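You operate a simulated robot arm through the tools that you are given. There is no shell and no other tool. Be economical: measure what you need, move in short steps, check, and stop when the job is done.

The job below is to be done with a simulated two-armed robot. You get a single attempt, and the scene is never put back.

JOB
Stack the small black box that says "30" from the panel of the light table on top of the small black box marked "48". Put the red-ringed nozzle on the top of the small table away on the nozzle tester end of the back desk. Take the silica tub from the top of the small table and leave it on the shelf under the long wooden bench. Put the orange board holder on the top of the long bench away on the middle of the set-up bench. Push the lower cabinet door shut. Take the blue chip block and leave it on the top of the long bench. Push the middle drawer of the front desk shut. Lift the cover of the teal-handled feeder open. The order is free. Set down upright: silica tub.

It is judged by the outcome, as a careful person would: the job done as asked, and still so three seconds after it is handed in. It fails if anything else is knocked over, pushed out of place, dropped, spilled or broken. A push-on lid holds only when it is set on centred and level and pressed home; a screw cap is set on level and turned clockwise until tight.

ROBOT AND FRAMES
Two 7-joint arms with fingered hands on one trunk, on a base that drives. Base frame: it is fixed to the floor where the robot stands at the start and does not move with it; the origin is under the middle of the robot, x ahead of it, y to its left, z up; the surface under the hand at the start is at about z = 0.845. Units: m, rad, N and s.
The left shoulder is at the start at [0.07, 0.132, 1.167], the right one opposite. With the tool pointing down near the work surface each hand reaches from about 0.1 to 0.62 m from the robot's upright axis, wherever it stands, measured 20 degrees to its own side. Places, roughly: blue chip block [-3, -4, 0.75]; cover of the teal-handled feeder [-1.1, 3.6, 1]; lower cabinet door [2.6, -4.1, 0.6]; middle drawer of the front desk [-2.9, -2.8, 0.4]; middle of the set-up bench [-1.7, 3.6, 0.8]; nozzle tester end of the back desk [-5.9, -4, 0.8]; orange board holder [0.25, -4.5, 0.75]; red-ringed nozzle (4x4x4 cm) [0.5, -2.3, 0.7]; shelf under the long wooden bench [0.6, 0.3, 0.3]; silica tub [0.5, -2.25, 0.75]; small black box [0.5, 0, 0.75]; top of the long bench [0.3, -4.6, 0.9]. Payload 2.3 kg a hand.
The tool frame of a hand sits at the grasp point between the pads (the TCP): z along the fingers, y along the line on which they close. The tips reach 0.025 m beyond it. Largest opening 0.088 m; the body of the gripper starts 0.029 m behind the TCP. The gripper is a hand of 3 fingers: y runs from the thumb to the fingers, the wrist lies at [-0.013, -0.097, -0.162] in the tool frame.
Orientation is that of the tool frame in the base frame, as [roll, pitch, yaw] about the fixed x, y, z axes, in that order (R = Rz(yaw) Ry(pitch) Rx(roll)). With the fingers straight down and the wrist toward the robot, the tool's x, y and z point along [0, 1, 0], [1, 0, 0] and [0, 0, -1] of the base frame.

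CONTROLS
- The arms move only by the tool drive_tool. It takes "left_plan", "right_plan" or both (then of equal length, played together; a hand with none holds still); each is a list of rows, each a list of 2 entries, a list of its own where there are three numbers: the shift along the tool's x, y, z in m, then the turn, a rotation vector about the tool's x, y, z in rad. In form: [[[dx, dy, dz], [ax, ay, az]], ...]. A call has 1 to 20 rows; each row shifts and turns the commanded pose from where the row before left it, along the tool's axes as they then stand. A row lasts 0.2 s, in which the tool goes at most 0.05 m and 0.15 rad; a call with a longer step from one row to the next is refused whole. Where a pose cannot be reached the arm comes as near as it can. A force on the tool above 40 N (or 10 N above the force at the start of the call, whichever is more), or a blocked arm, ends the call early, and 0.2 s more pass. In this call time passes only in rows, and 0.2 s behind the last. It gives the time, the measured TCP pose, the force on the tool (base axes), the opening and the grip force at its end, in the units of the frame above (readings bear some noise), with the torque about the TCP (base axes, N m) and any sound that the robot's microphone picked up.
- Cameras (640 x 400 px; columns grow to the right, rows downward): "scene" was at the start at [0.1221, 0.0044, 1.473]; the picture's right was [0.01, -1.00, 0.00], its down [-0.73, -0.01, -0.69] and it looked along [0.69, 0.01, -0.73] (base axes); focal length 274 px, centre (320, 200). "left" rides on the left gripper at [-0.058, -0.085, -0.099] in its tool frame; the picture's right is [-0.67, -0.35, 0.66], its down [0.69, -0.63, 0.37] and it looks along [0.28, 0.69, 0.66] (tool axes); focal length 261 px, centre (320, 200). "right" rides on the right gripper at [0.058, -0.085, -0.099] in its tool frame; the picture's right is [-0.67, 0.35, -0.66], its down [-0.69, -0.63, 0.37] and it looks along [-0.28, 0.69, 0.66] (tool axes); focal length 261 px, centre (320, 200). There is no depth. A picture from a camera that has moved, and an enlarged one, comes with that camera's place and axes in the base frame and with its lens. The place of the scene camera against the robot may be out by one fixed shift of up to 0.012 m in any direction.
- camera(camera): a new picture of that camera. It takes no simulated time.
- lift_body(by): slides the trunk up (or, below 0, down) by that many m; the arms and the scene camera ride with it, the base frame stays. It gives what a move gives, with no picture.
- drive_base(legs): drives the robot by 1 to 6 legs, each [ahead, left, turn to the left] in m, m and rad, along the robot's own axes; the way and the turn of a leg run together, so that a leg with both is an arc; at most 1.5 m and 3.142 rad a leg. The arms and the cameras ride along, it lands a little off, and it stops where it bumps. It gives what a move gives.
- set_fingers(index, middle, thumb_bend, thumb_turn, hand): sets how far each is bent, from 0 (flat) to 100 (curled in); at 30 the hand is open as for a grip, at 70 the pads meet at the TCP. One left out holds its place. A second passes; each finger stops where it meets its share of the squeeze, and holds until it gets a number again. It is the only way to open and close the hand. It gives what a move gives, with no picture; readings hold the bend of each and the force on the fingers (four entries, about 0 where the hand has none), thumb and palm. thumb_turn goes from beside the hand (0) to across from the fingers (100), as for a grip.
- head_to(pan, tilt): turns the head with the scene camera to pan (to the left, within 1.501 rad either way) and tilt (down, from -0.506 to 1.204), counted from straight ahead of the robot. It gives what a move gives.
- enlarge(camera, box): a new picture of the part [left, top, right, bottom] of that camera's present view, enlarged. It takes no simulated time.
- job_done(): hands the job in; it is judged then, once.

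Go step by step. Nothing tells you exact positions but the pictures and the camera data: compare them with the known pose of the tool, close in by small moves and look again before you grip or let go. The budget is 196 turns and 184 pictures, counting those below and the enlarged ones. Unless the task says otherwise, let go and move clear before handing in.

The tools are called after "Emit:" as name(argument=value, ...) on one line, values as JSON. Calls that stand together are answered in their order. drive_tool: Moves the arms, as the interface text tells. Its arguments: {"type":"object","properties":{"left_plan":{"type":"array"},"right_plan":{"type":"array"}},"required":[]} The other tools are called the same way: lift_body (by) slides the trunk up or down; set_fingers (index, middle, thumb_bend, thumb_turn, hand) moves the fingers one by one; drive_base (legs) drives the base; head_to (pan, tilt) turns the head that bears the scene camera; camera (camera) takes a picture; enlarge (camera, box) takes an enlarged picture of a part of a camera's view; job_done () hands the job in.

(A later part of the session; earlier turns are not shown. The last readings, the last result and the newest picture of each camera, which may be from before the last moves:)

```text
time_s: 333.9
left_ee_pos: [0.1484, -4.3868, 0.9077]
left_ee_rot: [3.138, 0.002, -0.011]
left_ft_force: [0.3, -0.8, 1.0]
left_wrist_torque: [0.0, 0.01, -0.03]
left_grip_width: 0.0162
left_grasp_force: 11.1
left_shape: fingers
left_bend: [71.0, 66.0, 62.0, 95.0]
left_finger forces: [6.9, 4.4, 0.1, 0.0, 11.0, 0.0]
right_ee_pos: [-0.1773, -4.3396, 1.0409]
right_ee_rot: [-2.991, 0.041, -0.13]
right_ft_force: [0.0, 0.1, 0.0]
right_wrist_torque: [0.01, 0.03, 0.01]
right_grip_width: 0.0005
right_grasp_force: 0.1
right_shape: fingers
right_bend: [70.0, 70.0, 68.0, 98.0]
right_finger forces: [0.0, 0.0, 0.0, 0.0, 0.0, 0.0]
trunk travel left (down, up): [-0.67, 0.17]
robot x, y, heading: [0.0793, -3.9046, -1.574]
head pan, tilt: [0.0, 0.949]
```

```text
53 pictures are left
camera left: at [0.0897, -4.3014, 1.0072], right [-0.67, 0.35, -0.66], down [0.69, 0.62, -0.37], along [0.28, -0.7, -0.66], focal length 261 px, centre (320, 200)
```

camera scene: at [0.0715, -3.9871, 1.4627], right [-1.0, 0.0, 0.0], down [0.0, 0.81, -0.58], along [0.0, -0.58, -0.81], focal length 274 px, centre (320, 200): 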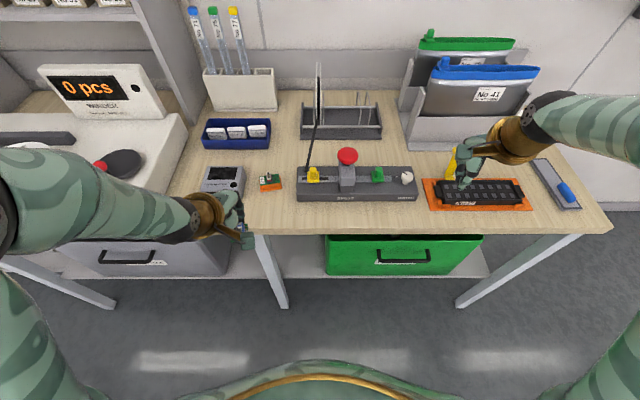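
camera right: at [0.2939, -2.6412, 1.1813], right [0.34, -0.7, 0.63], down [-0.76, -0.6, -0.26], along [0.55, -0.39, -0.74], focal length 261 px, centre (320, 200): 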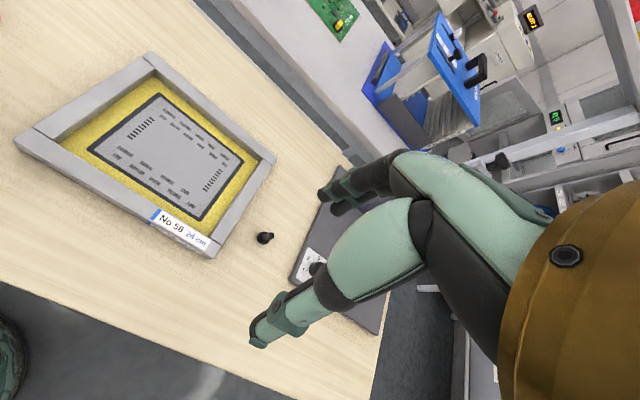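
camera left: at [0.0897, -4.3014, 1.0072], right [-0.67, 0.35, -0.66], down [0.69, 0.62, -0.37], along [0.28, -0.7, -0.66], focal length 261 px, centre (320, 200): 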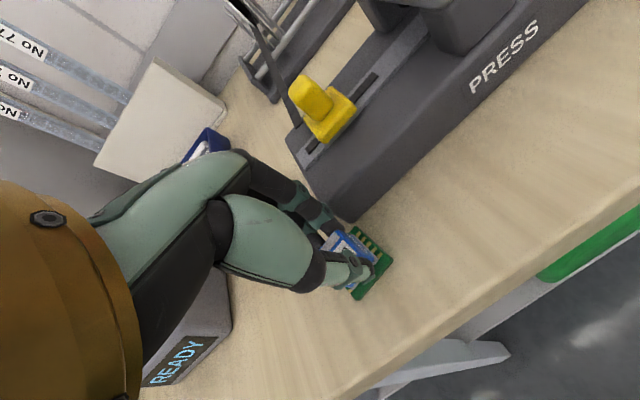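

Emit:
lift_body(by=-0.005)

Emit:
lift_body(by=-0.004)

```text
time_s: 334.4
left_ee_pos: [0.148, -4.3884, 0.9042]
left_ee_rot: [3.136, 0.001, -0.011]
left_ft_force: [2.1, -2.6, 8.2]
left_wrist_torque: [0.08, 0.04, -0.02]
left_grip_width: 0.0159
left_grasp_force: 12.5
left_shape: fingers
left_bend: [61.0, 66.0, 62.0, 95.0]
left_finger forces: [8.3, 5.1, 0.1, 0.0, 10.7, 0.1]
right_ee_pos: [-0.1787, -4.341, 1.0357]
right_ee_rot: [-2.991, 0.04, -0.128]
right_ft_force: [0.6, 0.4, 0.0]
right_wrist_torque: [-0.01, 0.01, 0.0]
right_grip_width: 0.0002
right_grasp_force: 0.1
right_shape: fingers
right_bend: [70.0, 70.0, 68.0, 98.0]
right_finger forces: [0.0, 0.0, 0.0, 0.0, 0.1, 0.1]
trunk travel left (down, up): [-0.665, 0.175]
robot x, y, heading: [0.0789, -3.9012, -1.572]
head pan, tilt: [0.0, 0.949]
```

```text
time_s: 334.9
left_ee_pos: [0.1487, -4.387, 0.901]
left_ee_rot: [3.134, 0.002, -0.012]
left_ft_force: [0.1, -4.3, 18.8]
left_wrist_torque: [-0.05, 0.04, -0.02]
left_grip_width: 0.0157
left_grasp_force: 13.5
left_shape: fingers
left_bend: [71.0, 66.0, 62.0, 95.0]
left_finger forces: [9.1, 6.3, 0.0, 0.1, 11.9, 0.1]
right_ee_pos: [-0.1779, -4.3385, 1.0336]
right_ee_rot: [-2.993, 0.041, -0.129]
right_ft_force: [-0.7, -1.0, 0.0]
right_wrist_torque: [0.01, 0.0, -0.01]
right_grip_width: 0.0005
right_grasp_force: 0.2
right_shape: fingers
right_bend: [70.0, 70.0, 68.0, 98.0]
right_finger forces: [0.0, 0.1, 0.1, 0.1, 0.0, 0.0]
trunk travel left (down, up): [-0.661, 0.179]
robot x, y, heading: [0.082, -3.9003, -1.569]
head pan, tilt: [0.0, 0.949]
```

Contact with the bench. Release and raise with the trunk.

Emit:
lift_body(by=0.005)

Emit:
set_fingers(hand="left", index=46, middle=46, thumb_bend=46)

Emit:
lift_body(by=0.16)

Emit:
camera(camera="left")

```text
time_s: 335.5
left_ee_pos: [0.1484, -4.3868, 0.9031]
left_ee_rot: [3.14, 0.003, -0.013]
left_ft_force: [0.4, -0.6, 1.5]
left_wrist_torque: [0.0, 0.0, 0.02]
left_grip_width: 0.0158
left_grasp_force: 11.7
left_shape: fingers
left_bend: [71.0, 66.0, 62.0, 95.0]
left_finger forces: [7.0, 4.5, 0.0, 0.1, 11.0, 0.1]
right_ee_pos: [-0.1775, -4.3398, 1.037]
right_ee_rot: [-2.989, 0.039, -0.128]
right_ft_force: [0.0, -1.0, 0.1]
right_wrist_torque: [-0.05, 0.0, -0.02]
right_grip_width: 0.0003
right_grasp_force: 0.1
right_shape: fingers
right_bend: [70.0, 70.0, 68.0, 98.0]
right_finger forces: [0.1, 0.0, 0.0, 0.1, 0.0, 0.1]
trunk travel left (down, up): [-0.666, 0.174]
robot x, y, heading: [0.0793, -3.8976, -1.574]
head pan, tilt: [0.0, 0.949]
```

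```text
time_s: 336.5
left_ee_pos: [0.1481, -4.3845, 0.9051]
left_ee_rot: [3.139, 0.002, -0.012]
left_ft_force: [-0.4, 11.2, -1.1]
left_wrist_torque: [0.16, -0.02, -0.07]
left_grip_width: 0.037
left_grasp_force: 5.4
left_shape: fingers
left_bend: [58.0, 46.0, 46.0, 97.0]
left_finger forces: [11.1, 0.0, 0.0, 0.1, 0.0, 0.0]
right_ee_pos: [-0.1777, -4.3362, 1.0381]
right_ee_rot: [-2.991, 0.039, -0.13]
right_ft_force: [0.5, -0.1, 0.0]
right_wrist_torque: [-0.05, 0.01, -0.01]
right_grip_width: 0.0003
right_grasp_force: 0.1
right_shape: fingers
right_bend: [70.0, 70.0, 68.0, 98.0]
right_finger forces: [0.0, 0.0, 0.0, 0.0, 0.1, 0.1]
trunk travel left (down, up): [-0.666, 0.174]
robot x, y, heading: [0.0763, -3.8993, -1.577]
head pan, tilt: [0.0, 0.949]
```

```text
time_s: 338.3
left_ee_pos: [0.1472, -4.3883, 1.0629]
left_ee_rot: [3.138, 0.001, -0.012]
left_ft_force: [-0.1, 0.0, 0.9]
left_wrist_torque: [-0.02, 0.02, 0.0]
left_grip_width: 0.0497
left_grasp_force: 0.0
left_shape: fingers
left_bend: [46.0, 46.0, 46.0, 97.0]
left_finger forces: [0.0, 0.1, 0.0, 0.0, 0.1, 0.1]
right_ee_pos: [-0.1782, -4.341, 1.1966]
right_ee_rot: [-2.988, 0.039, -0.127]
right_ft_force: [0.0, -0.7, 0.4]
right_wrist_torque: [-0.05, 0.01, -0.04]
right_grip_width: 0.0004
right_grasp_force: 0.1
right_shape: fingers
right_bend: [70.0, 70.0, 68.0, 98.0]
right_finger forces: [0.0, 0.1, 0.0, 0.0, 0.1, 0.0]
trunk travel left (down, up): [-0.826, 0.014]
robot x, y, heading: [0.0811, -3.9006, -1.573]
head pan, tilt: [0.0, 0.949]
```

```text
52 pictures are left
camera left: at [0.0895, -4.3022, 1.1628], right [-0.67, 0.35, -0.66], down [0.69, 0.62, -0.37], along [0.28, -0.7, -0.66], focal length 261 px, centre (320, 200)
```

left: 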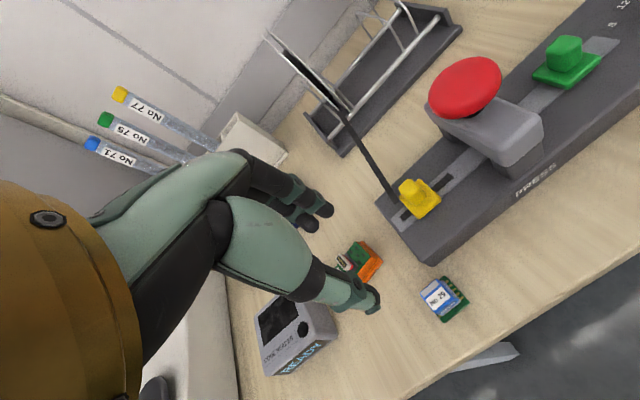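

The blue block is on the bench. Next, the orange holder with the left hand: reposition using arm, base, then trunk.

Emit:
drive_tool(left_plan=[[[0.03, -0.025, 0], [0, 0, 0]], [[0.03, -0.025, 0], [0, 0, 0]]])

Emit:
drive_base(legs=[[0.14, 0, 0]])

Emit:
lift_body(by=-0.11)

Emit:
camera(camera="left")

```text
time_s: 338.9
left_ee_pos: [0.2112, -4.3376, 1.0636]
left_ee_rot: [3.137, 0.004, -0.012]
left_ft_force: [1.1, 0.1, 0.6]
left_wrist_torque: [0.01, 0.0, 0.01]
left_grip_width: 0.0502
left_grasp_force: 0.1
left_shape: fingers
left_bend: [46.0, 46.0, 46.0, 97.0]
left_finger forces: [0.1, 0.0, 0.0, 0.0, 0.0, 0.0]
right_ee_pos: [-0.1756, -4.3403, 1.1968]
right_ee_rot: [-2.99, 0.043, -0.127]
right_ft_force: [0.1, 0.8, 0.6]
right_wrist_torque: [-0.02, 0.0, -0.01]
right_grip_width: 0.0004
right_grasp_force: 0.2
right_shape: fingers
right_bend: [70.0, 70.0, 68.0, 98.0]
right_finger forces: [0.0, 0.1, 0.1, 0.0, 0.0, 0.0]
trunk travel left (down, up): [-0.826, 0.014]
robot x, y, heading: [0.0817, -3.8979, -1.575]
head pan, tilt: [0.0, 0.949]
```

```text
time_s: 340.2
left_ee_pos: [0.2075, -4.4746, 1.0656]
left_ee_rot: [3.135, 0.0, -0.012]
left_ft_force: [-0.8, 0.9, 0.8]
left_wrist_torque: [0.01, 0.01, 0.0]
left_grip_width: 0.0502
left_grasp_force: 0.1
left_shape: fingers
left_bend: [46.0, 46.0, 46.0, 97.0]
left_finger forces: [0.0, 0.0, 0.1, 0.0, 0.0, 0.0]
right_ee_pos: [-0.1797, -4.4744, 1.1986]
right_ee_rot: [-2.991, 0.039, -0.129]
right_ft_force: [0.1, 0.6, -0.3]
right_wrist_torque: [0.0, -0.01, -0.02]
right_grip_width: 0.0003
right_grasp_force: 0.0
right_shape: fingers
right_bend: [70.0, 70.0, 68.0, 98.0]
right_finger forces: [0.0, 0.1, 0.0, 0.1, 0.0, 0.1]
trunk travel left (down, up): [-0.826, 0.014]
robot x, y, heading: [0.0775, -4.0406, -1.577]
head pan, tilt: [0.0, 0.949]
```

```text
time_s: 341.6
left_ee_pos: [0.2076, -4.478, 0.9526]
left_ee_rot: [3.138, 0.001, -0.012]
left_ft_force: [-0.3, -0.3, -0.3]
left_wrist_torque: [0.03, -0.01, -0.06]
left_grip_width: 0.0499
left_grasp_force: 0.2
left_shape: fingers
left_bend: [46.0, 46.0, 46.0, 97.0]
left_finger forces: [0.0, 0.0, 0.0, 0.1, 0.0, 0.0]
right_ee_pos: [-0.1795, -4.4778, 1.0871]
right_ee_rot: [-2.988, 0.039, -0.131]
right_ft_force: [-0.2, 0.1, 0.1]
right_wrist_torque: [-0.01, 0.0, -0.06]
right_grip_width: 0.0003
right_grasp_force: 0.0
right_shape: fingers
right_bend: [70.0, 70.0, 68.0, 98.0]
right_finger forces: [0.0, 0.1, 0.1, 0.0, 0.0, 0.0]
trunk travel left (down, up): [-0.716, 0.124]
robot x, y, heading: [0.08, -4.0391, -1.573]
head pan, tilt: [0.0, 0.949]
```

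```text
51 pictures are left
camera left: at [0.1495, -4.3914, 1.0527], right [-0.67, 0.35, -0.66], down [0.69, 0.62, -0.37], along [0.28, -0.7, -0.66], focal length 261 px, centre (320, 200)
```

left: 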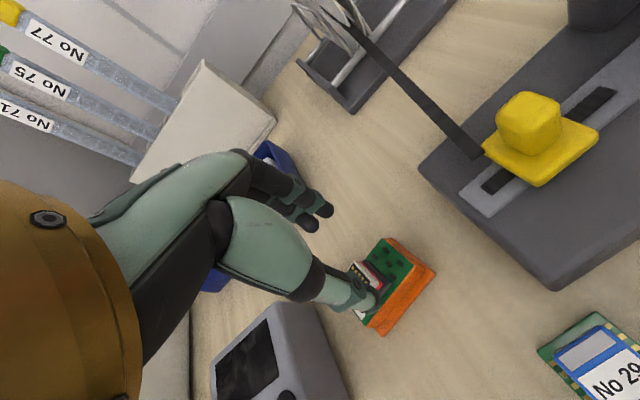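

I rotate the hand slightly to match the holder, centre, and lower.

Emit:
drive_tool(left_plan=[[[0.003, -0.008, 0], [0, 0, -0.1]], [[0, 0, 0], [0, 0, -0.1]]])

Emit:
lift_body(by=-0.045)

Emit:
camera(camera="left")

```text
time_s: 342.2
left_ee_pos: [0.2084, -4.4686, 0.9526]
left_ee_rot: [3.139, 0.002, 0.188]
left_ft_force: [0.0, 0.5, 1.1]
left_wrist_torque: [0.02, 0.03, 0.04]
left_grip_width: 0.0501
left_grasp_force: 0.1
left_shape: fingers
left_bend: [46.0, 46.0, 46.0, 97.0]
left_finger forces: [0.0, 0.0, 0.0, 0.0, 0.1, 0.0]
right_ee_pos: [-0.1799, -4.4778, 1.0861]
right_ee_rot: [-2.99, 0.039, -0.131]
right_ft_force: [0.6, 0.1, -0.6]
right_wrist_torque: [-0.03, 0.02, -0.02]
right_grip_width: 0.0003
right_grasp_force: 0.0
right_shape: fingers
right_bend: [70.0, 70.0, 68.0, 98.0]
right_finger forces: [0.1, 0.1, 0.0, 0.1, 0.1, 0.0]
trunk travel left (down, up): [-0.716, 0.124]
robot x, y, heading: [0.0802, -4.0412, -1.581]
head pan, tilt: [0.0, 0.949]
```

```text
time_s: 343.1
left_ee_pos: [0.2092, -4.4685, 0.9083]
left_ee_rot: [3.138, 0.004, 0.187]
left_ft_force: [-0.9, 0.4, -0.3]
left_wrist_torque: [0.0, 0.02, -0.03]
left_grip_width: 0.0499
left_grasp_force: 0.3
left_shape: fingers
left_bend: [46.0, 46.0, 46.0, 97.0]
left_finger forces: [0.1, 0.0, 0.0, 0.1, 0.1, 0.0]
right_ee_pos: [-0.1799, -4.4777, 1.0411]
right_ee_rot: [-2.988, 0.038, -0.132]
right_ft_force: [0.0, 0.5, 0.2]
right_wrist_torque: [0.02, -0.01, 0.01]
right_grip_width: 0.0003
right_grasp_force: 0.0
right_shape: fingers
right_bend: [70.0, 70.0, 68.0, 98.0]
right_finger forces: [0.1, 0.0, 0.1, 0.0, 0.1, 0.0]
trunk travel left (down, up): [-0.671, 0.169]
robot x, y, heading: [0.0773, -4.0381, -1.579]
head pan, tilt: [0.0, 0.949]
```

```text
50 pictures are left
camera left: at [0.1365, -4.3961, 1.0076], right [-0.72, 0.22, -0.65], down [0.56, 0.75, -0.37], along [0.41, -0.63, -0.66], focal length 261 px, centre (320, 200)
```

left: 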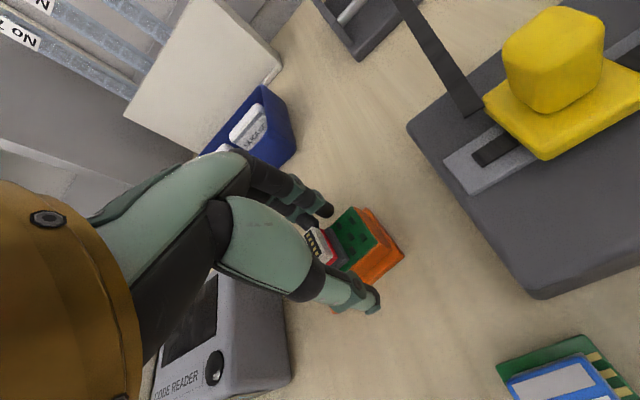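

Emit:
drive_tool(left_plan=[[[0.004, 0, 0.01], [0, 0, 0]]])

Emit:
lift_body(by=-0.022)

Emit:
set_fingers(hand="left", index=70, middle=70, thumb_bend=70)

Emit:
camera(camera="left")

```text
time_s: 343.5
left_ee_pos: [0.2148, -4.4694, 0.8977]
left_ee_rot: [3.141, 0.001, 0.186]
left_ft_force: [-0.8, 0.3, 0.5]
left_wrist_torque: [0.0, -0.02, -0.02]
left_grip_width: 0.0501
left_grasp_force: 0.0
left_shape: fingers
left_bend: [46.0, 46.0, 46.0, 97.0]
left_finger forces: [0.1, 0.0, 0.0, 0.0, 0.1, 0.0]
right_ee_pos: [-0.1796, -4.4797, 1.0414]
right_ee_rot: [-2.988, 0.041, -0.13]
right_ft_force: [0.3, -0.3, 0.1]
right_wrist_torque: [0.02, 0.01, -0.01]
right_grip_width: 0.0003
right_grasp_force: 0.1
right_shape: fingers
right_bend: [70.0, 70.0, 68.0, 98.0]
right_finger forces: [0.0, 0.1, 0.1, 0.0, 0.0, 0.0]
trunk travel left (down, up): [-0.671, 0.169]
robot x, y, heading: [0.0792, -4.0385, -1.573]
head pan, tilt: [0.0, 0.949]
```

```text
time_s: 344.1
left_ee_pos: [0.2138, -4.4716, 0.887]
left_ee_rot: [3.113, 0.008, 0.192]
left_ft_force: [0.6, 1.8, 13.0]
left_wrist_torque: [-0.07, -0.09, 0.01]
left_grip_width: 0.0525
left_grasp_force: 6.3
left_shape: fingers
left_bend: [46.0, 47.0, 44.0, 98.0]
left_finger forces: [0.1, 9.2, 0.0, 0.0, 3.2, 0.0]
right_ee_pos: [-0.1794, -4.4755, 1.0257]
right_ee_rot: [-2.993, 0.039, -0.13]
right_ft_force: [-0.9, 0.5, 0.0]
right_wrist_torque: [-0.01, -0.02, 0.0]
right_grip_width: 0.0005
right_grasp_force: 0.0
right_shape: fingers
right_bend: [70.0, 70.0, 68.0, 98.0]
right_finger forces: [0.0, 0.1, 0.1, 0.1, 0.0, 0.0]
trunk travel left (down, up): [-0.654, 0.186]
robot x, y, heading: [0.0816, -4.0411, -1.581]
head pan, tilt: [0.0, 0.949]
stopped: the force on the tool passed its limit at 54 N (the readings are from after the stop); the commanded pose is now the measured one
```

```text
time_s: 345.1
left_ee_pos: [0.2131, -4.4729, 0.8886]
left_ee_rot: [3.108, 0.008, 0.19]
left_ft_force: [4.0, -10.8, 31.5]
left_wrist_torque: [-0.76, -0.32, -0.11]
left_grip_width: 0.0359
left_grasp_force: 27.0
left_shape: fingers
left_bend: [54.0, 53.0, 56.0, 97.0]
left_finger forces: [11.1, 26.2, 0.0, 0.1, 17.5, 0.1]
right_ee_pos: [-0.1803, -4.4766, 1.0256]
right_ee_rot: [-2.991, 0.04, -0.13]
right_ft_force: [-0.5, -0.6, 0.6]
right_wrist_torque: [-0.03, 0.02, 0.02]
right_grip_width: 0.0005
right_grasp_force: 0.0
right_shape: fingers
right_bend: [70.0, 70.0, 68.0, 98.0]
right_finger forces: [0.1, 0.1, 0.0, 0.0, 0.0, 0.1]
trunk travel left (down, up): [-0.654, 0.186]
robot x, y, heading: [0.0833, -4.0398, -1.574]
head pan, tilt: [0.0, 0.949]
```

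```text
49 pictures are left
camera left: at [0.1393, -4.3974, 0.9853], right [-0.72, 0.19, -0.66], down [0.55, 0.74, -0.39], along [0.41, -0.65, -0.64], focal length 261 px, centre (320, 200)
```

left: 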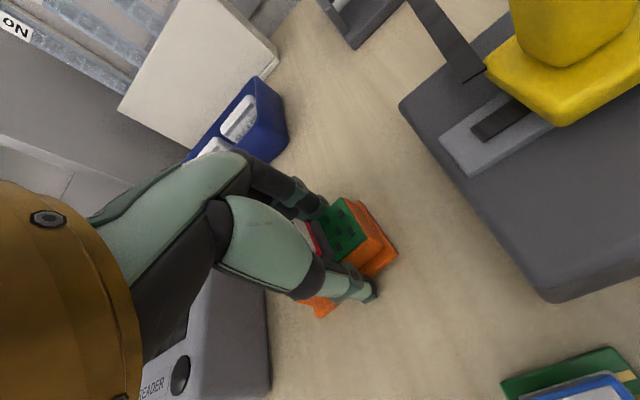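

The fingers touched the bench but closed on the holder. Lift with the trunk and check.

Emit:
lift_body(by=0.06)

Emit:
camera(camera="left")

```text
time_s: 346.1
left_ee_pos: [0.2141, -4.4737, 0.9451]
left_ee_rot: [3.118, 0.007, 0.189]
left_ft_force: [0.0, -0.3, -1.0]
left_wrist_torque: [-0.01, 0.01, -0.02]
left_grip_width: 0.0271
left_grasp_force: 11.0
left_shape: fingers
left_bend: [59.0, 60.0, 58.0, 96.0]
left_finger forces: [7.5, 4.5, 0.0, 0.0, 10.8, 0.0]
right_ee_pos: [-0.1797, -4.4788, 1.0835]
right_ee_rot: [-2.988, 0.041, -0.13]
right_ft_force: [0.0, -0.4, -0.1]
right_wrist_torque: [0.02, 0.03, 0.0]
right_grip_width: 0.0004
right_grasp_force: 0.1
right_shape: fingers
right_bend: [70.0, 70.0, 68.0, 98.0]
right_finger forces: [0.0, 0.0, 0.0, 0.0, 0.1, 0.1]
trunk travel left (down, up): [-0.714, 0.126]
robot x, y, heading: [0.0818, -4.0374, -1.574]
head pan, tilt: [0.0, 0.949]
```

```text
48 pictures are left
camera left: at [0.1401, -4.3991, 1.0431], right [-0.73, 0.2, -0.66], down [0.55, 0.74, -0.38], along [0.41, -0.64, -0.65], focal length 261 px, centre (320, 200)
```

left: 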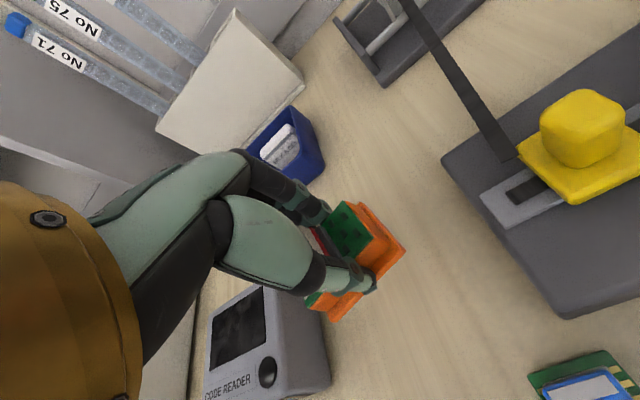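

The holder is held. I back away from the bench and strafe east to see the cabinet.

Emit:
lift_body(by=0.1)

Emit:
drive_base(legs=[[-0.33, 0, 0], [0, 1.0, 0], [0, 0.3, 0]])

Emit:
head_to(pan=0.9, tilt=0.5)

Emit:
camera(camera="scene")

```text
time_s: 347.4
left_ee_pos: [0.2139, -4.4738, 1.0444]
left_ee_rot: [3.119, 0.008, 0.189]
left_ft_force: [0.2, -0.7, -0.7]
left_wrist_torque: [0.0, -0.02, -0.01]
left_grip_width: 0.0269
left_grasp_force: 11.7
left_shape: fingers
left_bend: [59.0, 60.0, 58.0, 96.0]
left_finger forces: [7.5, 4.5, 0.0, 0.0, 10.9, 0.0]
right_ee_pos: [-0.1788, -4.4794, 1.1848]
right_ee_rot: [-2.989, 0.041, -0.13]
right_ft_force: [-0.3, -0.6, 0.6]
right_wrist_torque: [0.01, 0.01, 0.0]
right_grip_width: 0.0001
right_grasp_force: 0.1
right_shape: fingers
right_bend: [70.0, 70.0, 68.0, 98.0]
right_finger forces: [0.1, 0.0, 0.0, 0.0, 0.1, 0.1]
trunk travel left (down, up): [-0.814, 0.026]
robot x, y, heading: [0.083, -4.0371, -1.571]
head pan, tilt: [0.0, 0.949]
```

```text
time_s: 356.0
left_ee_pos: [1.5201, -4.1218, 1.0458]
left_ee_rot: [3.116, 0.002, 0.213]
left_ft_force: [0.4, -0.7, -0.8]
left_wrist_torque: [-0.01, 0.0, 0.02]
left_grip_width: 0.0266
left_grasp_force: 11.4
left_shape: fingers
left_bend: [59.0, 60.0, 58.0, 96.0]
left_finger forces: [7.4, 4.1, 0.0, 0.1, 11.0, 0.1]
right_ee_pos: [1.1276, -4.1349, 1.1832]
right_ee_rot: [-2.988, 0.038, -0.108]
right_ft_force: [-0.4, -0.5, -1.1]
right_wrist_torque: [-0.01, -0.02, 0.0]
right_grip_width: 0.0003
right_grasp_force: 0.0
right_shape: fingers
right_bend: [70.0, 70.0, 68.0, 98.0]
right_finger forces: [0.0, 0.0, 0.1, 0.0, 0.0, 0.1]
trunk travel left (down, up): [-0.814, 0.026]
robot x, y, heading: [1.3797, -3.6883, -1.553]
head pan, tilt: [0.0, 0.949]
```

```text
time_s: 357.2
left_ee_pos: [1.5221, -4.1215, 1.046]
left_ee_rot: [3.119, 0.006, 0.212]
left_ft_force: [-0.2, -0.3, -0.6]
left_wrist_torque: [0.02, 0.02, 0.01]
left_grip_width: 0.0269
left_grasp_force: 11.5
left_shape: fingers
left_bend: [59.0, 60.0, 58.0, 96.0]
left_finger forces: [7.4, 4.2, 0.0, 0.1, 11.0, 0.0]
right_ee_pos: [1.1304, -4.1352, 1.1839]
right_ee_rot: [-2.99, 0.04, -0.107]
right_ft_force: [-0.6, -0.3, 0.4]
right_wrist_torque: [0.01, -0.01, -0.03]
right_grip_width: 0.0003
right_grasp_force: 0.0
right_shape: fingers
right_bend: [70.0, 70.0, 68.0, 98.0]
right_finger forces: [0.1, 0.1, 0.0, 0.0, 0.0, 0.0]
trunk travel left (down, up): [-0.814, 0.026]
robot x, y, heading: [1.3755, -3.6867, -1.553]
head pan, tilt: [0.901, 0.499]
```

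```text
47 pictures are left
camera scene: at [1.443, -3.7936, 1.5892], right [-0.61, -0.79, 0.0], down [-0.38, 0.29, -0.88], along [0.7, -0.53, -0.48], focal length 274 px, centre (320, 200)
```

scene: 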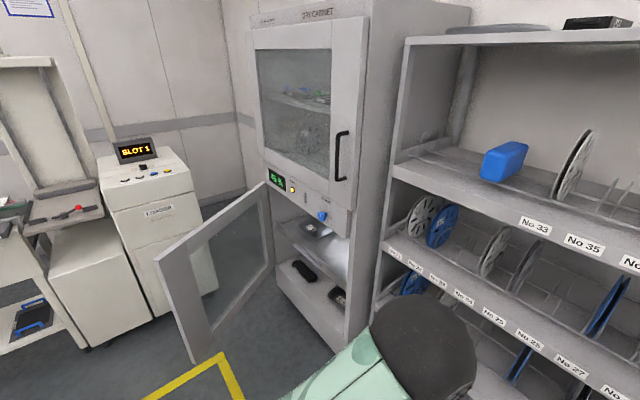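

The dry cabinet's lower door is open with its free edge near (2.5, −3.85), hinged on the east side. I'll go north of it and push its outer face from the far side with the right hand pointed forward.

Emit:
drive_base(legs=[[0, 0.4, -0.018], [-0.5, 0, 0], [0, 0.92, 0]])

Emit:
drive_tool(right_plan=[[[0, 0, 0], [-0.0864, -0.0864, -0.0864]], [[0, 0, 0], [-0.0864, -0.0864, -0.0864]], [[0, 0, 0], [-0.0864, -0.0864, -0.0864]], [[0, 0, 0], [-0.0864, -0.0864, -0.0864]], [[0, 0, 0], [-0.0864, -0.0864, -0.0864]], [[0, 0, 0], [-0.0864, -0.0864, -0.0864]], [[0, 0, 0], [-0.0864, -0.0864, -0.0864]], [[0, 0, 0], [-0.0864, -0.0864, -0.0864]], [[0, 0, 0], [-0.0864, -0.0864, -0.0864]], [[0, 0, 0], [-0.0864, -0.0864, -0.0864]], [[0, 0, 0], [-0.0864, -0.0864, -0.0864]], [[0, 0, 0], [-0.0864, -0.0864, -0.0864]], [[0, 0, 0], [-0.0864, -0.0864, -0.0864]], [[0, 0, 0], [-0.0864, -0.0864, -0.0864]]])

Emit:
head_to(pan=-0.1, tilt=0.7)

Emit:
camera(camera="scene")

```text
time_s: 366.6
left_ee_pos: [2.8406, -3.6326, 1.0445]
left_ee_rot: [3.12, 0.005, 0.198]
left_ft_force: [-0.7, -0.4, -1.2]
left_wrist_torque: [0.01, 0.0, -0.01]
left_grip_width: 0.0271
left_grasp_force: 10.6
left_shape: fingers
left_bend: [59.0, 60.0, 58.0, 96.0]
left_finger forces: [7.4, 4.0, 0.0, 0.0, 11.1, 0.1]
right_ee_pos: [2.4463, -3.6408, 1.1835]
right_ee_rot: [-2.987, 0.041, -0.121]
right_ft_force: [0.2, 0.3, 0.6]
right_wrist_torque: [-0.02, 0.01, 0.0]
right_grip_width: 0.0005
right_grasp_force: 0.2
right_shape: fingers
right_bend: [70.0, 70.0, 68.0, 98.0]
right_finger forces: [0.0, 0.0, 0.1, 0.0, 0.1, 0.0]
trunk travel left (down, up): [-0.814, 0.026]
robot x, y, heading: [2.7023, -3.2001, -1.569]
head pan, tilt: [0.901, 0.499]
```

```text
time_s: 369.6
left_ee_pos: [2.8403, -3.6328, 1.0446]
left_ee_rot: [3.118, 0.005, 0.2]
left_ft_force: [-1.3, -0.9, -1.1]
left_wrist_torque: [-0.01, 0.01, 0.01]
left_grip_width: 0.0267
left_grasp_force: 11.3
left_shape: fingers
left_bend: [59.0, 60.0, 58.0, 96.0]
left_finger forces: [7.4, 3.9, 0.1, 0.0, 11.1, 0.1]
right_ee_pos: [2.4464, -3.6413, 1.185]
right_ee_rot: [-2.871, 1.413, 1.719]
right_ft_force: [-0.2, -0.2, 0.6]
right_wrist_torque: [0.02, 0.01, -0.01]
right_grip_width: 0.0004
right_grasp_force: 0.0
right_shape: fingers
right_bend: [70.0, 70.0, 68.0, 98.0]
right_finger forces: [0.1, 0.0, 0.1, 0.0, 0.0, 0.1]
trunk travel left (down, up): [-0.814, 0.026]
robot x, y, heading: [2.7048, -3.1979, -1.568]
head pan, tilt: [0.901, 0.499]
```

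```text
time_s: 370.9
left_ee_pos: [2.8398, -3.6324, 1.0451]
left_ee_rot: [3.119, 0.007, 0.198]
left_ft_force: [0.4, 0.1, -0.6]
left_wrist_torque: [-0.03, -0.02, -0.02]
left_grip_width: 0.0269
left_grasp_force: 10.5
left_shape: fingers
left_bend: [59.0, 60.0, 58.0, 96.0]
left_finger forces: [7.4, 3.9, 0.0, 0.1, 11.2, 0.1]
right_ee_pos: [2.4474, -3.6402, 1.1851]
right_ee_rot: [-2.879, 1.413, 1.707]
right_ft_force: [-0.5, -0.7, -0.9]
right_wrist_torque: [0.0, 0.02, -0.01]
right_grip_width: 0.0003
right_grasp_force: 0.0
right_shape: fingers
right_bend: [70.0, 70.0, 68.0, 98.0]
right_finger forces: [0.1, 0.0, 0.0, 0.0, 0.1, 0.0]
trunk travel left (down, up): [-0.814, 0.026]
robot x, y, heading: [2.7022, -3.2001, -1.569]
head pan, tilt: [-0.099, 0.7]
```

```text
46 pictures are left
camera scene: at [2.6858, -3.3314, 1.5715], right [-1.0, 0.09, 0.0], down [0.06, 0.64, -0.76], along [-0.07, -0.76, -0.64], focal length 274 px, centre (320, 200)
```

scene: 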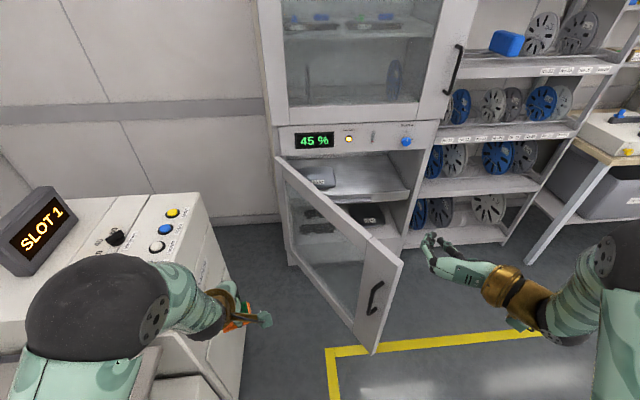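

The view shows the outer face with its handle. I centre the right hand, raise the left (clear of the machine on the left), shift the base west and lower the trunk.

Emit:
drive_tool(left_plan=[[[0, 0, -0.042], [0, 0, 0]], [[0, 0, -0.042], [0, 0, 0]], [[0, 0, -0.042], [0, 0, 0]], [[0, 0, -0.042], [0, 0, 0]], [[0, 0, -0.042], [0, 0, 0]], [[0, 0, -0.042], [0, 0, 0]], [[0, 0, -0.042], [0, 0, 0]]], right_plan=[[[0.012, 0.027, 0], [0, 0, 0]], [[0.012, 0.027, 0], [0, 0, 0]], [[0.012, 0.027, 0], [0, 0, 0]], [[0.012, 0.027, 0], [0, 0, 0]], [[0.012, 0.027, 0], [0, 0, 0]], [[0.012, 0.027, 0], [0, 0, 0]], [[0.012, 0.027, 0], [0, 0, 0]]])

Emit:
drive_base(legs=[[0, -0.2, 0]])

Emit:
lift_body(by=-0.4)

Emit:
camera(camera="scene")

```text
time_s: 372.5
left_ee_pos: [2.8433, -3.6386, 1.3381]
left_ee_rot: [3.121, 0.007, 0.202]
left_ft_force: [0.7, 0.3, -1.2]
left_wrist_torque: [0.0, -0.02, -0.01]
left_grip_width: 0.0268
left_grasp_force: 9.5
left_shape: fingers
left_bend: [59.0, 60.0, 58.0, 96.0]
left_finger forces: [6.8, 3.2, 0.0, 0.0, 10.2, 0.0]
left hand out of reach, approached as far as the arm can: row 5, 6
right_ee_pos: [2.6336, -3.65, 1.0924]
right_ee_rot: [-2.868, 1.413, 1.72]
right_ft_force: [-0.1, -0.1, 0.3]
right_wrist_torque: [-0.01, 0.02, -0.01]
right_grip_width: 0.0004
right_grasp_force: 0.0
right_shape: fingers
right_bend: [70.0, 70.0, 68.0, 98.0]
right_finger forces: [0.0, 0.0, 0.1, 0.0, 0.0, 0.0]
trunk travel left (down, up): [-0.814, 0.026]
robot x, y, heading: [2.7012, -3.1998, -1.572]
head pan, tilt: [-0.099, 0.7]
```

```text
time_s: 374.1
left_ee_pos: [2.649, -3.6407, 1.3371]
left_ee_rot: [3.118, 0.01, 0.197]
left_ft_force: [1.0, -0.3, -0.3]
left_wrist_torque: [0.01, -0.03, -0.02]
left_grip_width: 0.0264
left_grasp_force: 9.8
left_shape: fingers
left_bend: [59.0, 60.0, 58.0, 96.0]
left_finger forces: [6.8, 3.1, 0.0, 0.0, 10.1, 0.1]
right_ee_pos: [2.4403, -3.6514, 1.0942]
right_ee_rot: [-2.861, 1.413, 1.726]
right_ft_force: [0.2, -0.6, -0.7]
right_wrist_torque: [-0.01, 0.0, 0.01]
right_grip_width: 0.0004
right_grasp_force: 0.0
right_shape: fingers
right_bend: [70.0, 70.0, 68.0, 98.0]
right_finger forces: [0.1, 0.1, 0.1, 0.1, 0.1, 0.1]
trunk travel left (down, up): [-0.814, 0.026]
robot x, y, heading: [2.5027, -3.1995, -1.568]
head pan, tilt: [-0.099, 0.7]
```

```text
time_s: 377.9
left_ee_pos: [2.6441, -3.6409, 0.9368]
left_ee_rot: [3.116, 0.005, 0.196]
left_ft_force: [0.1, 0.8, -1.6]
left_wrist_torque: [-0.03, 0.0, 0.0]
left_grip_width: 0.0268
left_grasp_force: 9.5
left_shape: fingers
left_bend: [59.0, 60.0, 58.0, 96.0]
left_finger forces: [6.7, 3.1, 0.0, 0.0, 10.2, 0.0]
right_ee_pos: [2.4362, -3.6514, 0.6938]
right_ee_rot: [-2.891, 1.412, 1.697]
right_ft_force: [0.3, 0.3, -1.5]
right_wrist_torque: [0.03, 0.03, 0.0]
right_grip_width: 0.0003
right_grasp_force: 0.1
right_shape: fingers
right_bend: [70.0, 70.0, 68.0, 98.0]
right_finger forces: [0.0, 0.1, 0.0, 0.0, 0.0, 0.0]
trunk travel left (down, up): [-0.414, 0.426]
robot x, y, heading: [2.5058, -3.2021, -1.569]
head pan, tilt: [-0.099, 0.7]
```

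```text
45 pictures are left
camera scene: at [2.4894, -3.3317, 1.1715], right [-1.0, 0.1, 0.0], down [0.06, 0.64, -0.76], along [-0.07, -0.76, -0.64], focal length 274 px, centre (320, 200)
```

scene: 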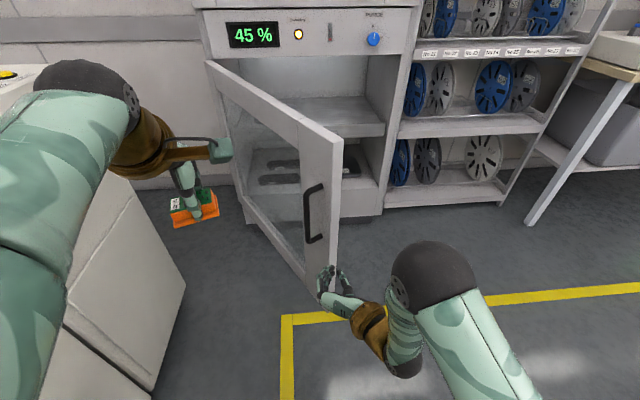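

Drive forward to start pushing.

Emit:
drive_base(legs=[[0.4, 0, 0]])

Emit:
camera(camera="scene")

```text
time_s: 379.4
left_ee_pos: [2.6327, -3.7878, 0.9418]
left_ee_rot: [3.111, 0.003, 0.183]
left_ft_force: [0.4, -0.4, -1.4]
left_wrist_torque: [0.02, 0.02, 0.03]
left_grip_width: 0.0262
left_grasp_force: 9.8
left_shape: fingers
left_bend: [59.0, 60.0, 58.0, 96.0]
left_finger forces: [6.8, 3.1, 0.0, 0.0, 10.3, 0.1]
right_ee_pos: [2.4216, -3.7949, 0.6896]
right_ee_rot: [-2.863, 1.394, 1.697]
right_ft_force: [-16.5, 24.9, 5.8]
right_wrist_torque: [-0.02, 0.05, -0.76]
right_grip_width: 0.0275
right_grasp_force: 15.4
right_shape: fingers
right_bend: [70.0, 71.0, 50.0, 96.0]
right_finger forces: [0.0, 9.5, 0.1, 0.0, 20.5, 0.0]
trunk travel left (down, up): [-0.414, 0.426]
robot x, y, heading: [2.5083, -3.3507, -1.576]
head pan, tilt: [-0.099, 0.7]
stopped in leg 1: the force on the tool passed its limit at 67 N (the readings are from after the stop); the commanded pose is now the measured one
```

```text
44 pictures are left
camera scene: at [2.4816, -3.4756, 1.1725], right [-0.99, 0.11, -0.01], down [0.08, 0.64, -0.77], along [-0.08, -0.76, -0.64], focal length 274 px, centre (320, 200)
```

scene: 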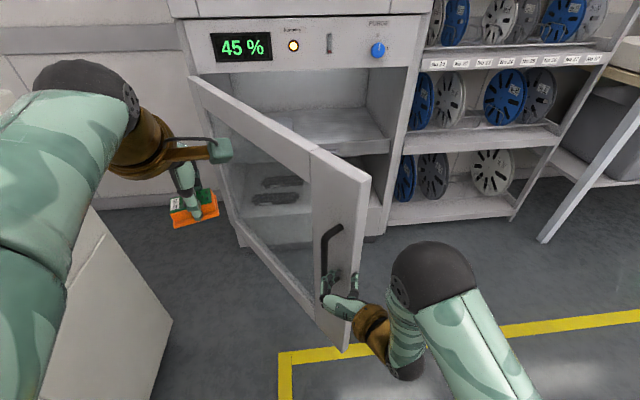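

The hand caught on the handle. I back off, re-close the fingers, raise above the handle and shift inward, then push again.

Emit:
drive_base(legs=[[-0.1, 0.04, 0]])

Emit:
set_fingers(hand="right", index=72, middle=72, thumb_bend=72)

Emit:
drive_tool(right_plan=[[[-0.04, 0, 0], [0, 0, 0]], [[-0.04, 0, 0], [0, 0, 0]]])

Emit:
drive_base(legs=[[0.3, 0, 0]])

Emit:
camera(camera="scene")

```text
time_s: 380.6
left_ee_pos: [2.6801, -3.6958, 0.9383]
left_ee_rot: [3.117, 0.006, 0.187]
left_ft_force: [-0.2, -0.5, -0.3]
left_wrist_torque: [0.01, 0.02, 0.0]
left_grip_width: 0.0263
left_grasp_force: 10.2
left_shape: fingers
left_bend: [59.0, 60.0, 58.0, 96.0]
left_finger forces: [6.7, 3.2, 0.0, 0.1, 10.3, 0.0]
right_ee_pos: [2.4682, -3.7007, 0.687]
right_ee_rot: [-2.846, 1.388, 1.72]
right_ft_force: [-0.1, -0.5, 0.7]
right_wrist_torque: [0.03, 0.0, -0.01]
right_grip_width: 0.0009
right_grasp_force: 0.0
right_shape: fingers
right_bend: [70.0, 70.0, 68.0, 98.0]
right_finger forces: [0.0, 0.1, 0.1, 0.1, 0.1, 0.0]
trunk travel left (down, up): [-0.414, 0.426]
robot x, y, heading: [2.5454, -3.2544, -1.58]
head pan, tilt: [-0.099, 0.7]
```

```text
time_s: 381.6
left_ee_pos: [2.6798, -3.696, 0.9367]
left_ee_rot: [3.118, 0.007, 0.187]
left_ft_force: [-0.2, 0.3, -1.0]
left_wrist_torque: [-0.02, -0.03, 0.02]
left_grip_width: 0.0263
left_grasp_force: 10.1
left_shape: fingers
left_bend: [59.0, 60.0, 58.0, 96.0]
left_finger forces: [6.7, 3.1, 0.1, 0.0, 10.3, 0.0]
right_ee_pos: [2.4682, -3.7005, 0.6873]
right_ee_rot: [-2.846, 1.387, 1.72]
right_ft_force: [-0.1, 0.5, 0.2]
right_wrist_torque: [0.03, 0.04, 0.01]
right_grip_width: 0.0
right_grasp_force: 0.1
right_shape: fingers
right_bend: [72.0, 72.0, 71.0, 98.0]
right_finger forces: [0.0, 0.1, 0.0, 0.0, 0.0, 0.0]
trunk travel left (down, up): [-0.414, 0.426]
robot x, y, heading: [2.5491, -3.2529, -1.58]
head pan, tilt: [-0.099, 0.7]
```

```text
time_s: 382.2
left_ee_pos: [2.6797, -3.6957, 0.9381]
left_ee_rot: [3.118, 0.007, 0.187]
left_ft_force: [-0.4, -0.1, -0.5]
left_wrist_torque: [0.04, -0.01, -0.02]
left_grip_width: 0.0265
left_grasp_force: 10.2
left_shape: fingers
left_bend: [59.0, 60.0, 58.0, 96.0]
left_finger forces: [6.8, 3.1, 0.0, 0.0, 10.3, 0.0]
right_ee_pos: [2.47, -3.7165, 0.7655]
right_ee_rot: [-2.864, 1.388, 1.702]
right_ft_force: [0.4, 0.1, 0.8]
right_wrist_torque: [0.01, 0.0, 0.01]
right_grip_width: 0.0
right_grasp_force: 0.1
right_shape: fingers
right_bend: [72.0, 72.0, 71.0, 98.0]
right_finger forces: [0.0, 0.0, 0.0, 0.0, 0.0, 0.0]
trunk travel left (down, up): [-0.414, 0.426]
robot x, y, heading: [2.5421, -3.2511, -1.582]
head pan, tilt: [-0.099, 0.7]
```

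```text
time_s: 383.2
left_ee_pos: [2.6744, -3.7308, 0.9409]
left_ee_rot: [3.11, 0.004, 0.181]
left_ft_force: [-0.2, -0.5, -1.4]
left_wrist_torque: [0.01, -0.02, 0.0]
left_grip_width: 0.0264
left_grasp_force: 10.1
left_shape: fingers
left_bend: [59.0, 60.0, 58.0, 96.0]
left_finger forces: [6.8, 3.1, 0.1, 0.0, 10.3, 0.0]
right_ee_pos: [2.4649, -3.7478, 0.7657]
right_ee_rot: [-2.864, 1.383, 1.701]
right_ft_force: [-7.9, 16.6, 4.6]
right_wrist_torque: [-0.18, -0.19, 0.37]
right_grip_width: 0.0
right_grasp_force: 8.9
right_shape: fingers
right_bend: [72.0, 73.0, 71.0, 97.0]
right_finger forces: [0.0, 18.9, 0.0, 0.1, 0.0, 0.1]
trunk travel left (down, up): [-0.414, 0.426]
robot x, y, heading: [2.5439, -3.2924, -1.583]
head pan, tilt: [-0.099, 0.7]
stopped in leg 1: the force on the tool passed its limit at 60 N (the readings are from after the stop); the commanded pose is now the measured one
```

```text
43 pictures are left
camera scene: at [2.5233, -3.418, 1.1724], right [-0.99, 0.11, 0.0], down [0.08, 0.64, -0.77], along [-0.09, -0.76, -0.64], focal length 274 px, centre (320, 200)
```

scene: 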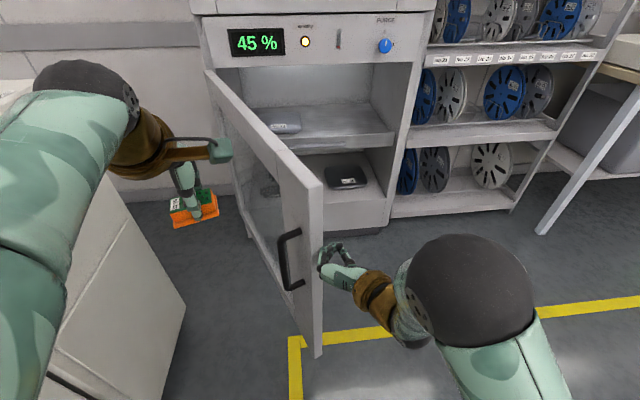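

The hand was on the wrong (west) side and nudged the door further open. I back off, move the hand to the east of the door, go in, and then sweep west.

Emit:
drive_base(legs=[[-0.14, 0.08, 0.012]])

Emit:
drive_tool(right_plan=[[[0, 0.04, 0], [0, 0, 0]], [[0, 0.04, 0], [0, 0, 0]], [[0, 0.04, 0], [0, 0, 0]]])

Emit:
camera(camera="scene")

```text
time_s: 384.6
left_ee_pos: [2.767, -3.5951, 0.9372]
left_ee_rot: [3.119, 0.008, 0.199]
left_ft_force: [0.6, -0.1, -0.4]
left_wrist_torque: [-0.02, 0.0, -0.02]
left_grip_width: 0.0266
left_grasp_force: 10.4
left_shape: fingers
left_bend: [59.0, 60.0, 58.0, 96.0]
left_finger forces: [6.7, 3.1, 0.0, 0.0, 10.3, 0.1]
right_ee_pos: [2.556, -3.6151, 0.7633]
right_ee_rot: [-2.838, 1.374, 1.744]
right_ft_force: [-0.2, -0.4, 0.2]
right_wrist_torque: [0.0, 0.01, -0.04]
right_grip_width: 0.0
right_grasp_force: 0.0
right_shape: fingers
right_bend: [72.0, 72.0, 71.0, 97.0]
right_finger forces: [0.0, 0.0, 0.0, 0.0, 0.0, 0.1]
trunk travel left (down, up): [-0.414, 0.426]
robot x, y, heading: [2.6278, -3.1543, -1.572]
head pan, tilt: [-0.099, 0.7]
```

```text
time_s: 385.4
left_ee_pos: [2.7666, -3.5952, 0.9369]
left_ee_rot: [3.119, 0.007, 0.201]
left_ft_force: [0.3, -1.2, 0.1]
left_wrist_torque: [0.02, 0.03, -0.01]
left_grip_width: 0.0264
left_grasp_force: 10.2
left_shape: fingers
left_bend: [59.0, 60.0, 58.0, 96.0]
left_finger forces: [6.8, 3.1, 0.0, 0.0, 10.4, 0.0]
right_ee_pos: [2.6718, -3.6329, 0.7505]
right_ee_rot: [-2.894, 1.365, 1.67]
right_ft_force: [-0.5, 0.1, -0.9]
right_wrist_torque: [0.04, 0.05, 0.0]
right_grip_width: 0.0
right_grasp_force: 0.0
right_shape: fingers
right_bend: [72.0, 72.0, 71.0, 97.0]
right_finger forces: [0.0, 0.0, 0.1, 0.0, 0.1, 0.1]
trunk travel left (down, up): [-0.414, 0.426]
robot x, y, heading: [2.6272, -3.1558, -1.568]
head pan, tilt: [-0.099, 0.7]
```

```text
42 pictures are left
camera scene: at [2.6112, -3.2876, 1.1715], right [-1.0, 0.1, 0.0], down [0.06, 0.64, -0.76], along [-0.07, -0.76, -0.64], focal length 274 px, centre (320, 200)
```

scene: 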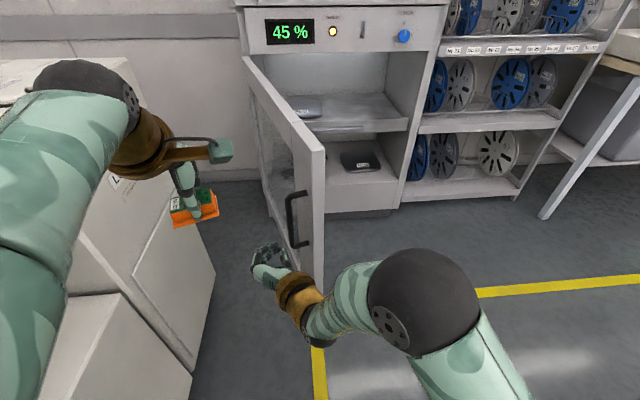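

Now on the correct side. Go forward, then diagonally west-south.

Emit:
drive_base(legs=[[0.24, 0, 0], [0.12, -0.2, 0]])

Emit:
camera(camera="scene")

```text
time_s: 386.9
left_ee_pos: [2.7654, -3.779, 0.9396]
left_ee_rot: [3.115, 0.007, 0.199]
left_ft_force: [-0.8, -0.9, 0.2]
left_wrist_torque: [-0.06, -0.01, 0.01]
left_grip_width: 0.0267
left_grasp_force: 10.1
left_shape: fingers
left_bend: [59.0, 60.0, 58.0, 96.0]
left_finger forces: [7.0, 3.0, 0.0, 0.0, 10.6, 0.0]
right_ee_pos: [2.668, -3.8145, 0.7528]
right_ee_rot: [-2.978, 1.356, 1.585]
right_ft_force: [-4.1, 14.1, 7.0]
right_wrist_torque: [-0.05, 0.21, -0.49]
right_grip_width: 0.0002
right_grasp_force: 0.0
right_shape: fingers
right_bend: [72.0, 72.0, 71.0, 97.0]
right_finger forces: [0.0, 0.0, 0.1, 0.0, 0.1, 0.0]
trunk travel left (down, up): [-0.414, 0.426]
robot x, y, heading: [2.629, -3.3402, -1.57]
head pan, tilt: [-0.099, 0.7]
stopped in leg 1: the force on the tool passed its limit at 200 N (the readings are from after the stop); the commanded pose is now the measured one
```

```text
41 pictures are left
camera scene: at [2.6094, -3.4688, 1.1723], right [-1.0, 0.1, 0.0], down [0.06, 0.64, -0.77], along [-0.07, -0.76, -0.64], focal length 274 px, centre (320, 200)
```

scene: 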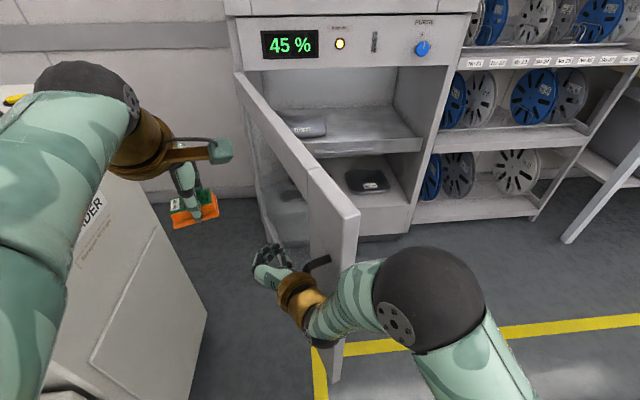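

Emit:
drive_base(legs=[[-0.02, 0, 0], [0.0, -0.2, 0]])

Emit:
camera(camera="scene")

```text
time_s: 388.9
left_ee_pos: [2.5706, -3.7647, 0.9362]
left_ee_rot: [3.121, 0.008, 0.203]
left_ft_force: [-1.0, 0.5, -0.6]
left_wrist_torque: [-0.01, 0.01, 0.01]
left_grip_width: 0.0264
left_grasp_force: 10.0
left_shape: fingers
left_bend: [59.0, 60.0, 58.0, 96.0]
left_finger forces: [7.1, 3.1, 0.1, 0.1, 10.6, 0.1]
right_ee_pos: [2.4713, -3.7991, 0.7517]
right_ee_rot: [-2.968, 1.351, 1.599]
right_ft_force: [-0.4, -0.4, 0.0]
right_wrist_torque: [0.01, -0.03, -0.02]
right_grip_width: 0.0
right_grasp_force: 0.1
right_shape: fingers
right_bend: [72.0, 72.0, 71.0, 97.0]
right_finger forces: [0.1, 0.0, 0.0, 0.1, 0.0, 0.0]
trunk travel left (down, up): [-0.414, 0.426]
robot x, y, heading: [2.4309, -3.3259, -1.563]
head pan, tilt: [-0.099, 0.7]
```

```text
40 pictures are left
camera scene: at [2.4127, -3.4561, 1.1715], right [-1.0, 0.09, 0.0], down [0.06, 0.64, -0.76], along [-0.07, -0.76, -0.64], focal length 274 px, centre (320, 200)
```

scene: 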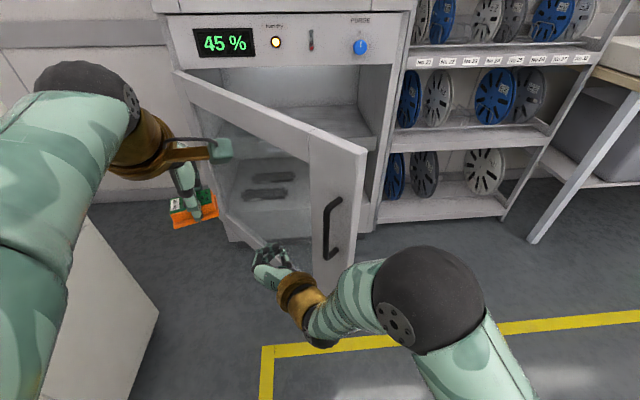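

The door is swinging closed. Continue forward with some west.

Emit:
drive_base(legs=[[0.25, -0.08, 0]])

Emit:
camera(camera="scene")

```text
time_s: 390.8
left_ee_pos: [2.4918, -4.0126, 0.9366]
left_ee_rot: [3.122, 0.008, 0.203]
left_ft_force: [0.6, 0.4, -0.3]
left_wrist_torque: [-0.02, 0.02, 0.02]
left_grip_width: 0.026
left_grasp_force: 10.3
left_shape: fingers
left_bend: [59.0, 60.0, 58.0, 96.0]
left_finger forces: [7.0, 3.0, 0.0, 0.0, 10.6, 0.0]
right_ee_pos: [2.3938, -4.0474, 0.7509]
right_ee_rot: [-2.973, 1.352, 1.593]
right_ft_force: [-0.3, -0.1, 1.0]
right_wrist_torque: [0.01, 0.0, 0.0]
right_grip_width: 0.0001
right_grasp_force: 0.0
right_shape: fingers
right_bend: [72.0, 72.0, 71.0, 97.0]
right_finger forces: [0.0, 0.0, 0.1, 0.1, 0.0, 0.0]
trunk travel left (down, up): [-0.414, 0.426]
robot x, y, heading: [2.3501, -3.5748, -1.559]
head pan, tilt: [-0.099, 0.7]
```

```text
39 pictures are left
camera scene: at [2.334, -3.7036, 1.1715], right [-1.0, 0.09, 0.0], down [0.06, 0.64, -0.76], along [-0.07, -0.76, -0.64], focal length 274 px, centre (320, 200)
```

scene: 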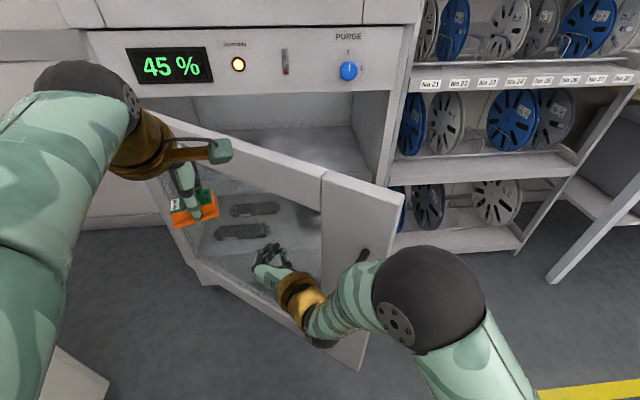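

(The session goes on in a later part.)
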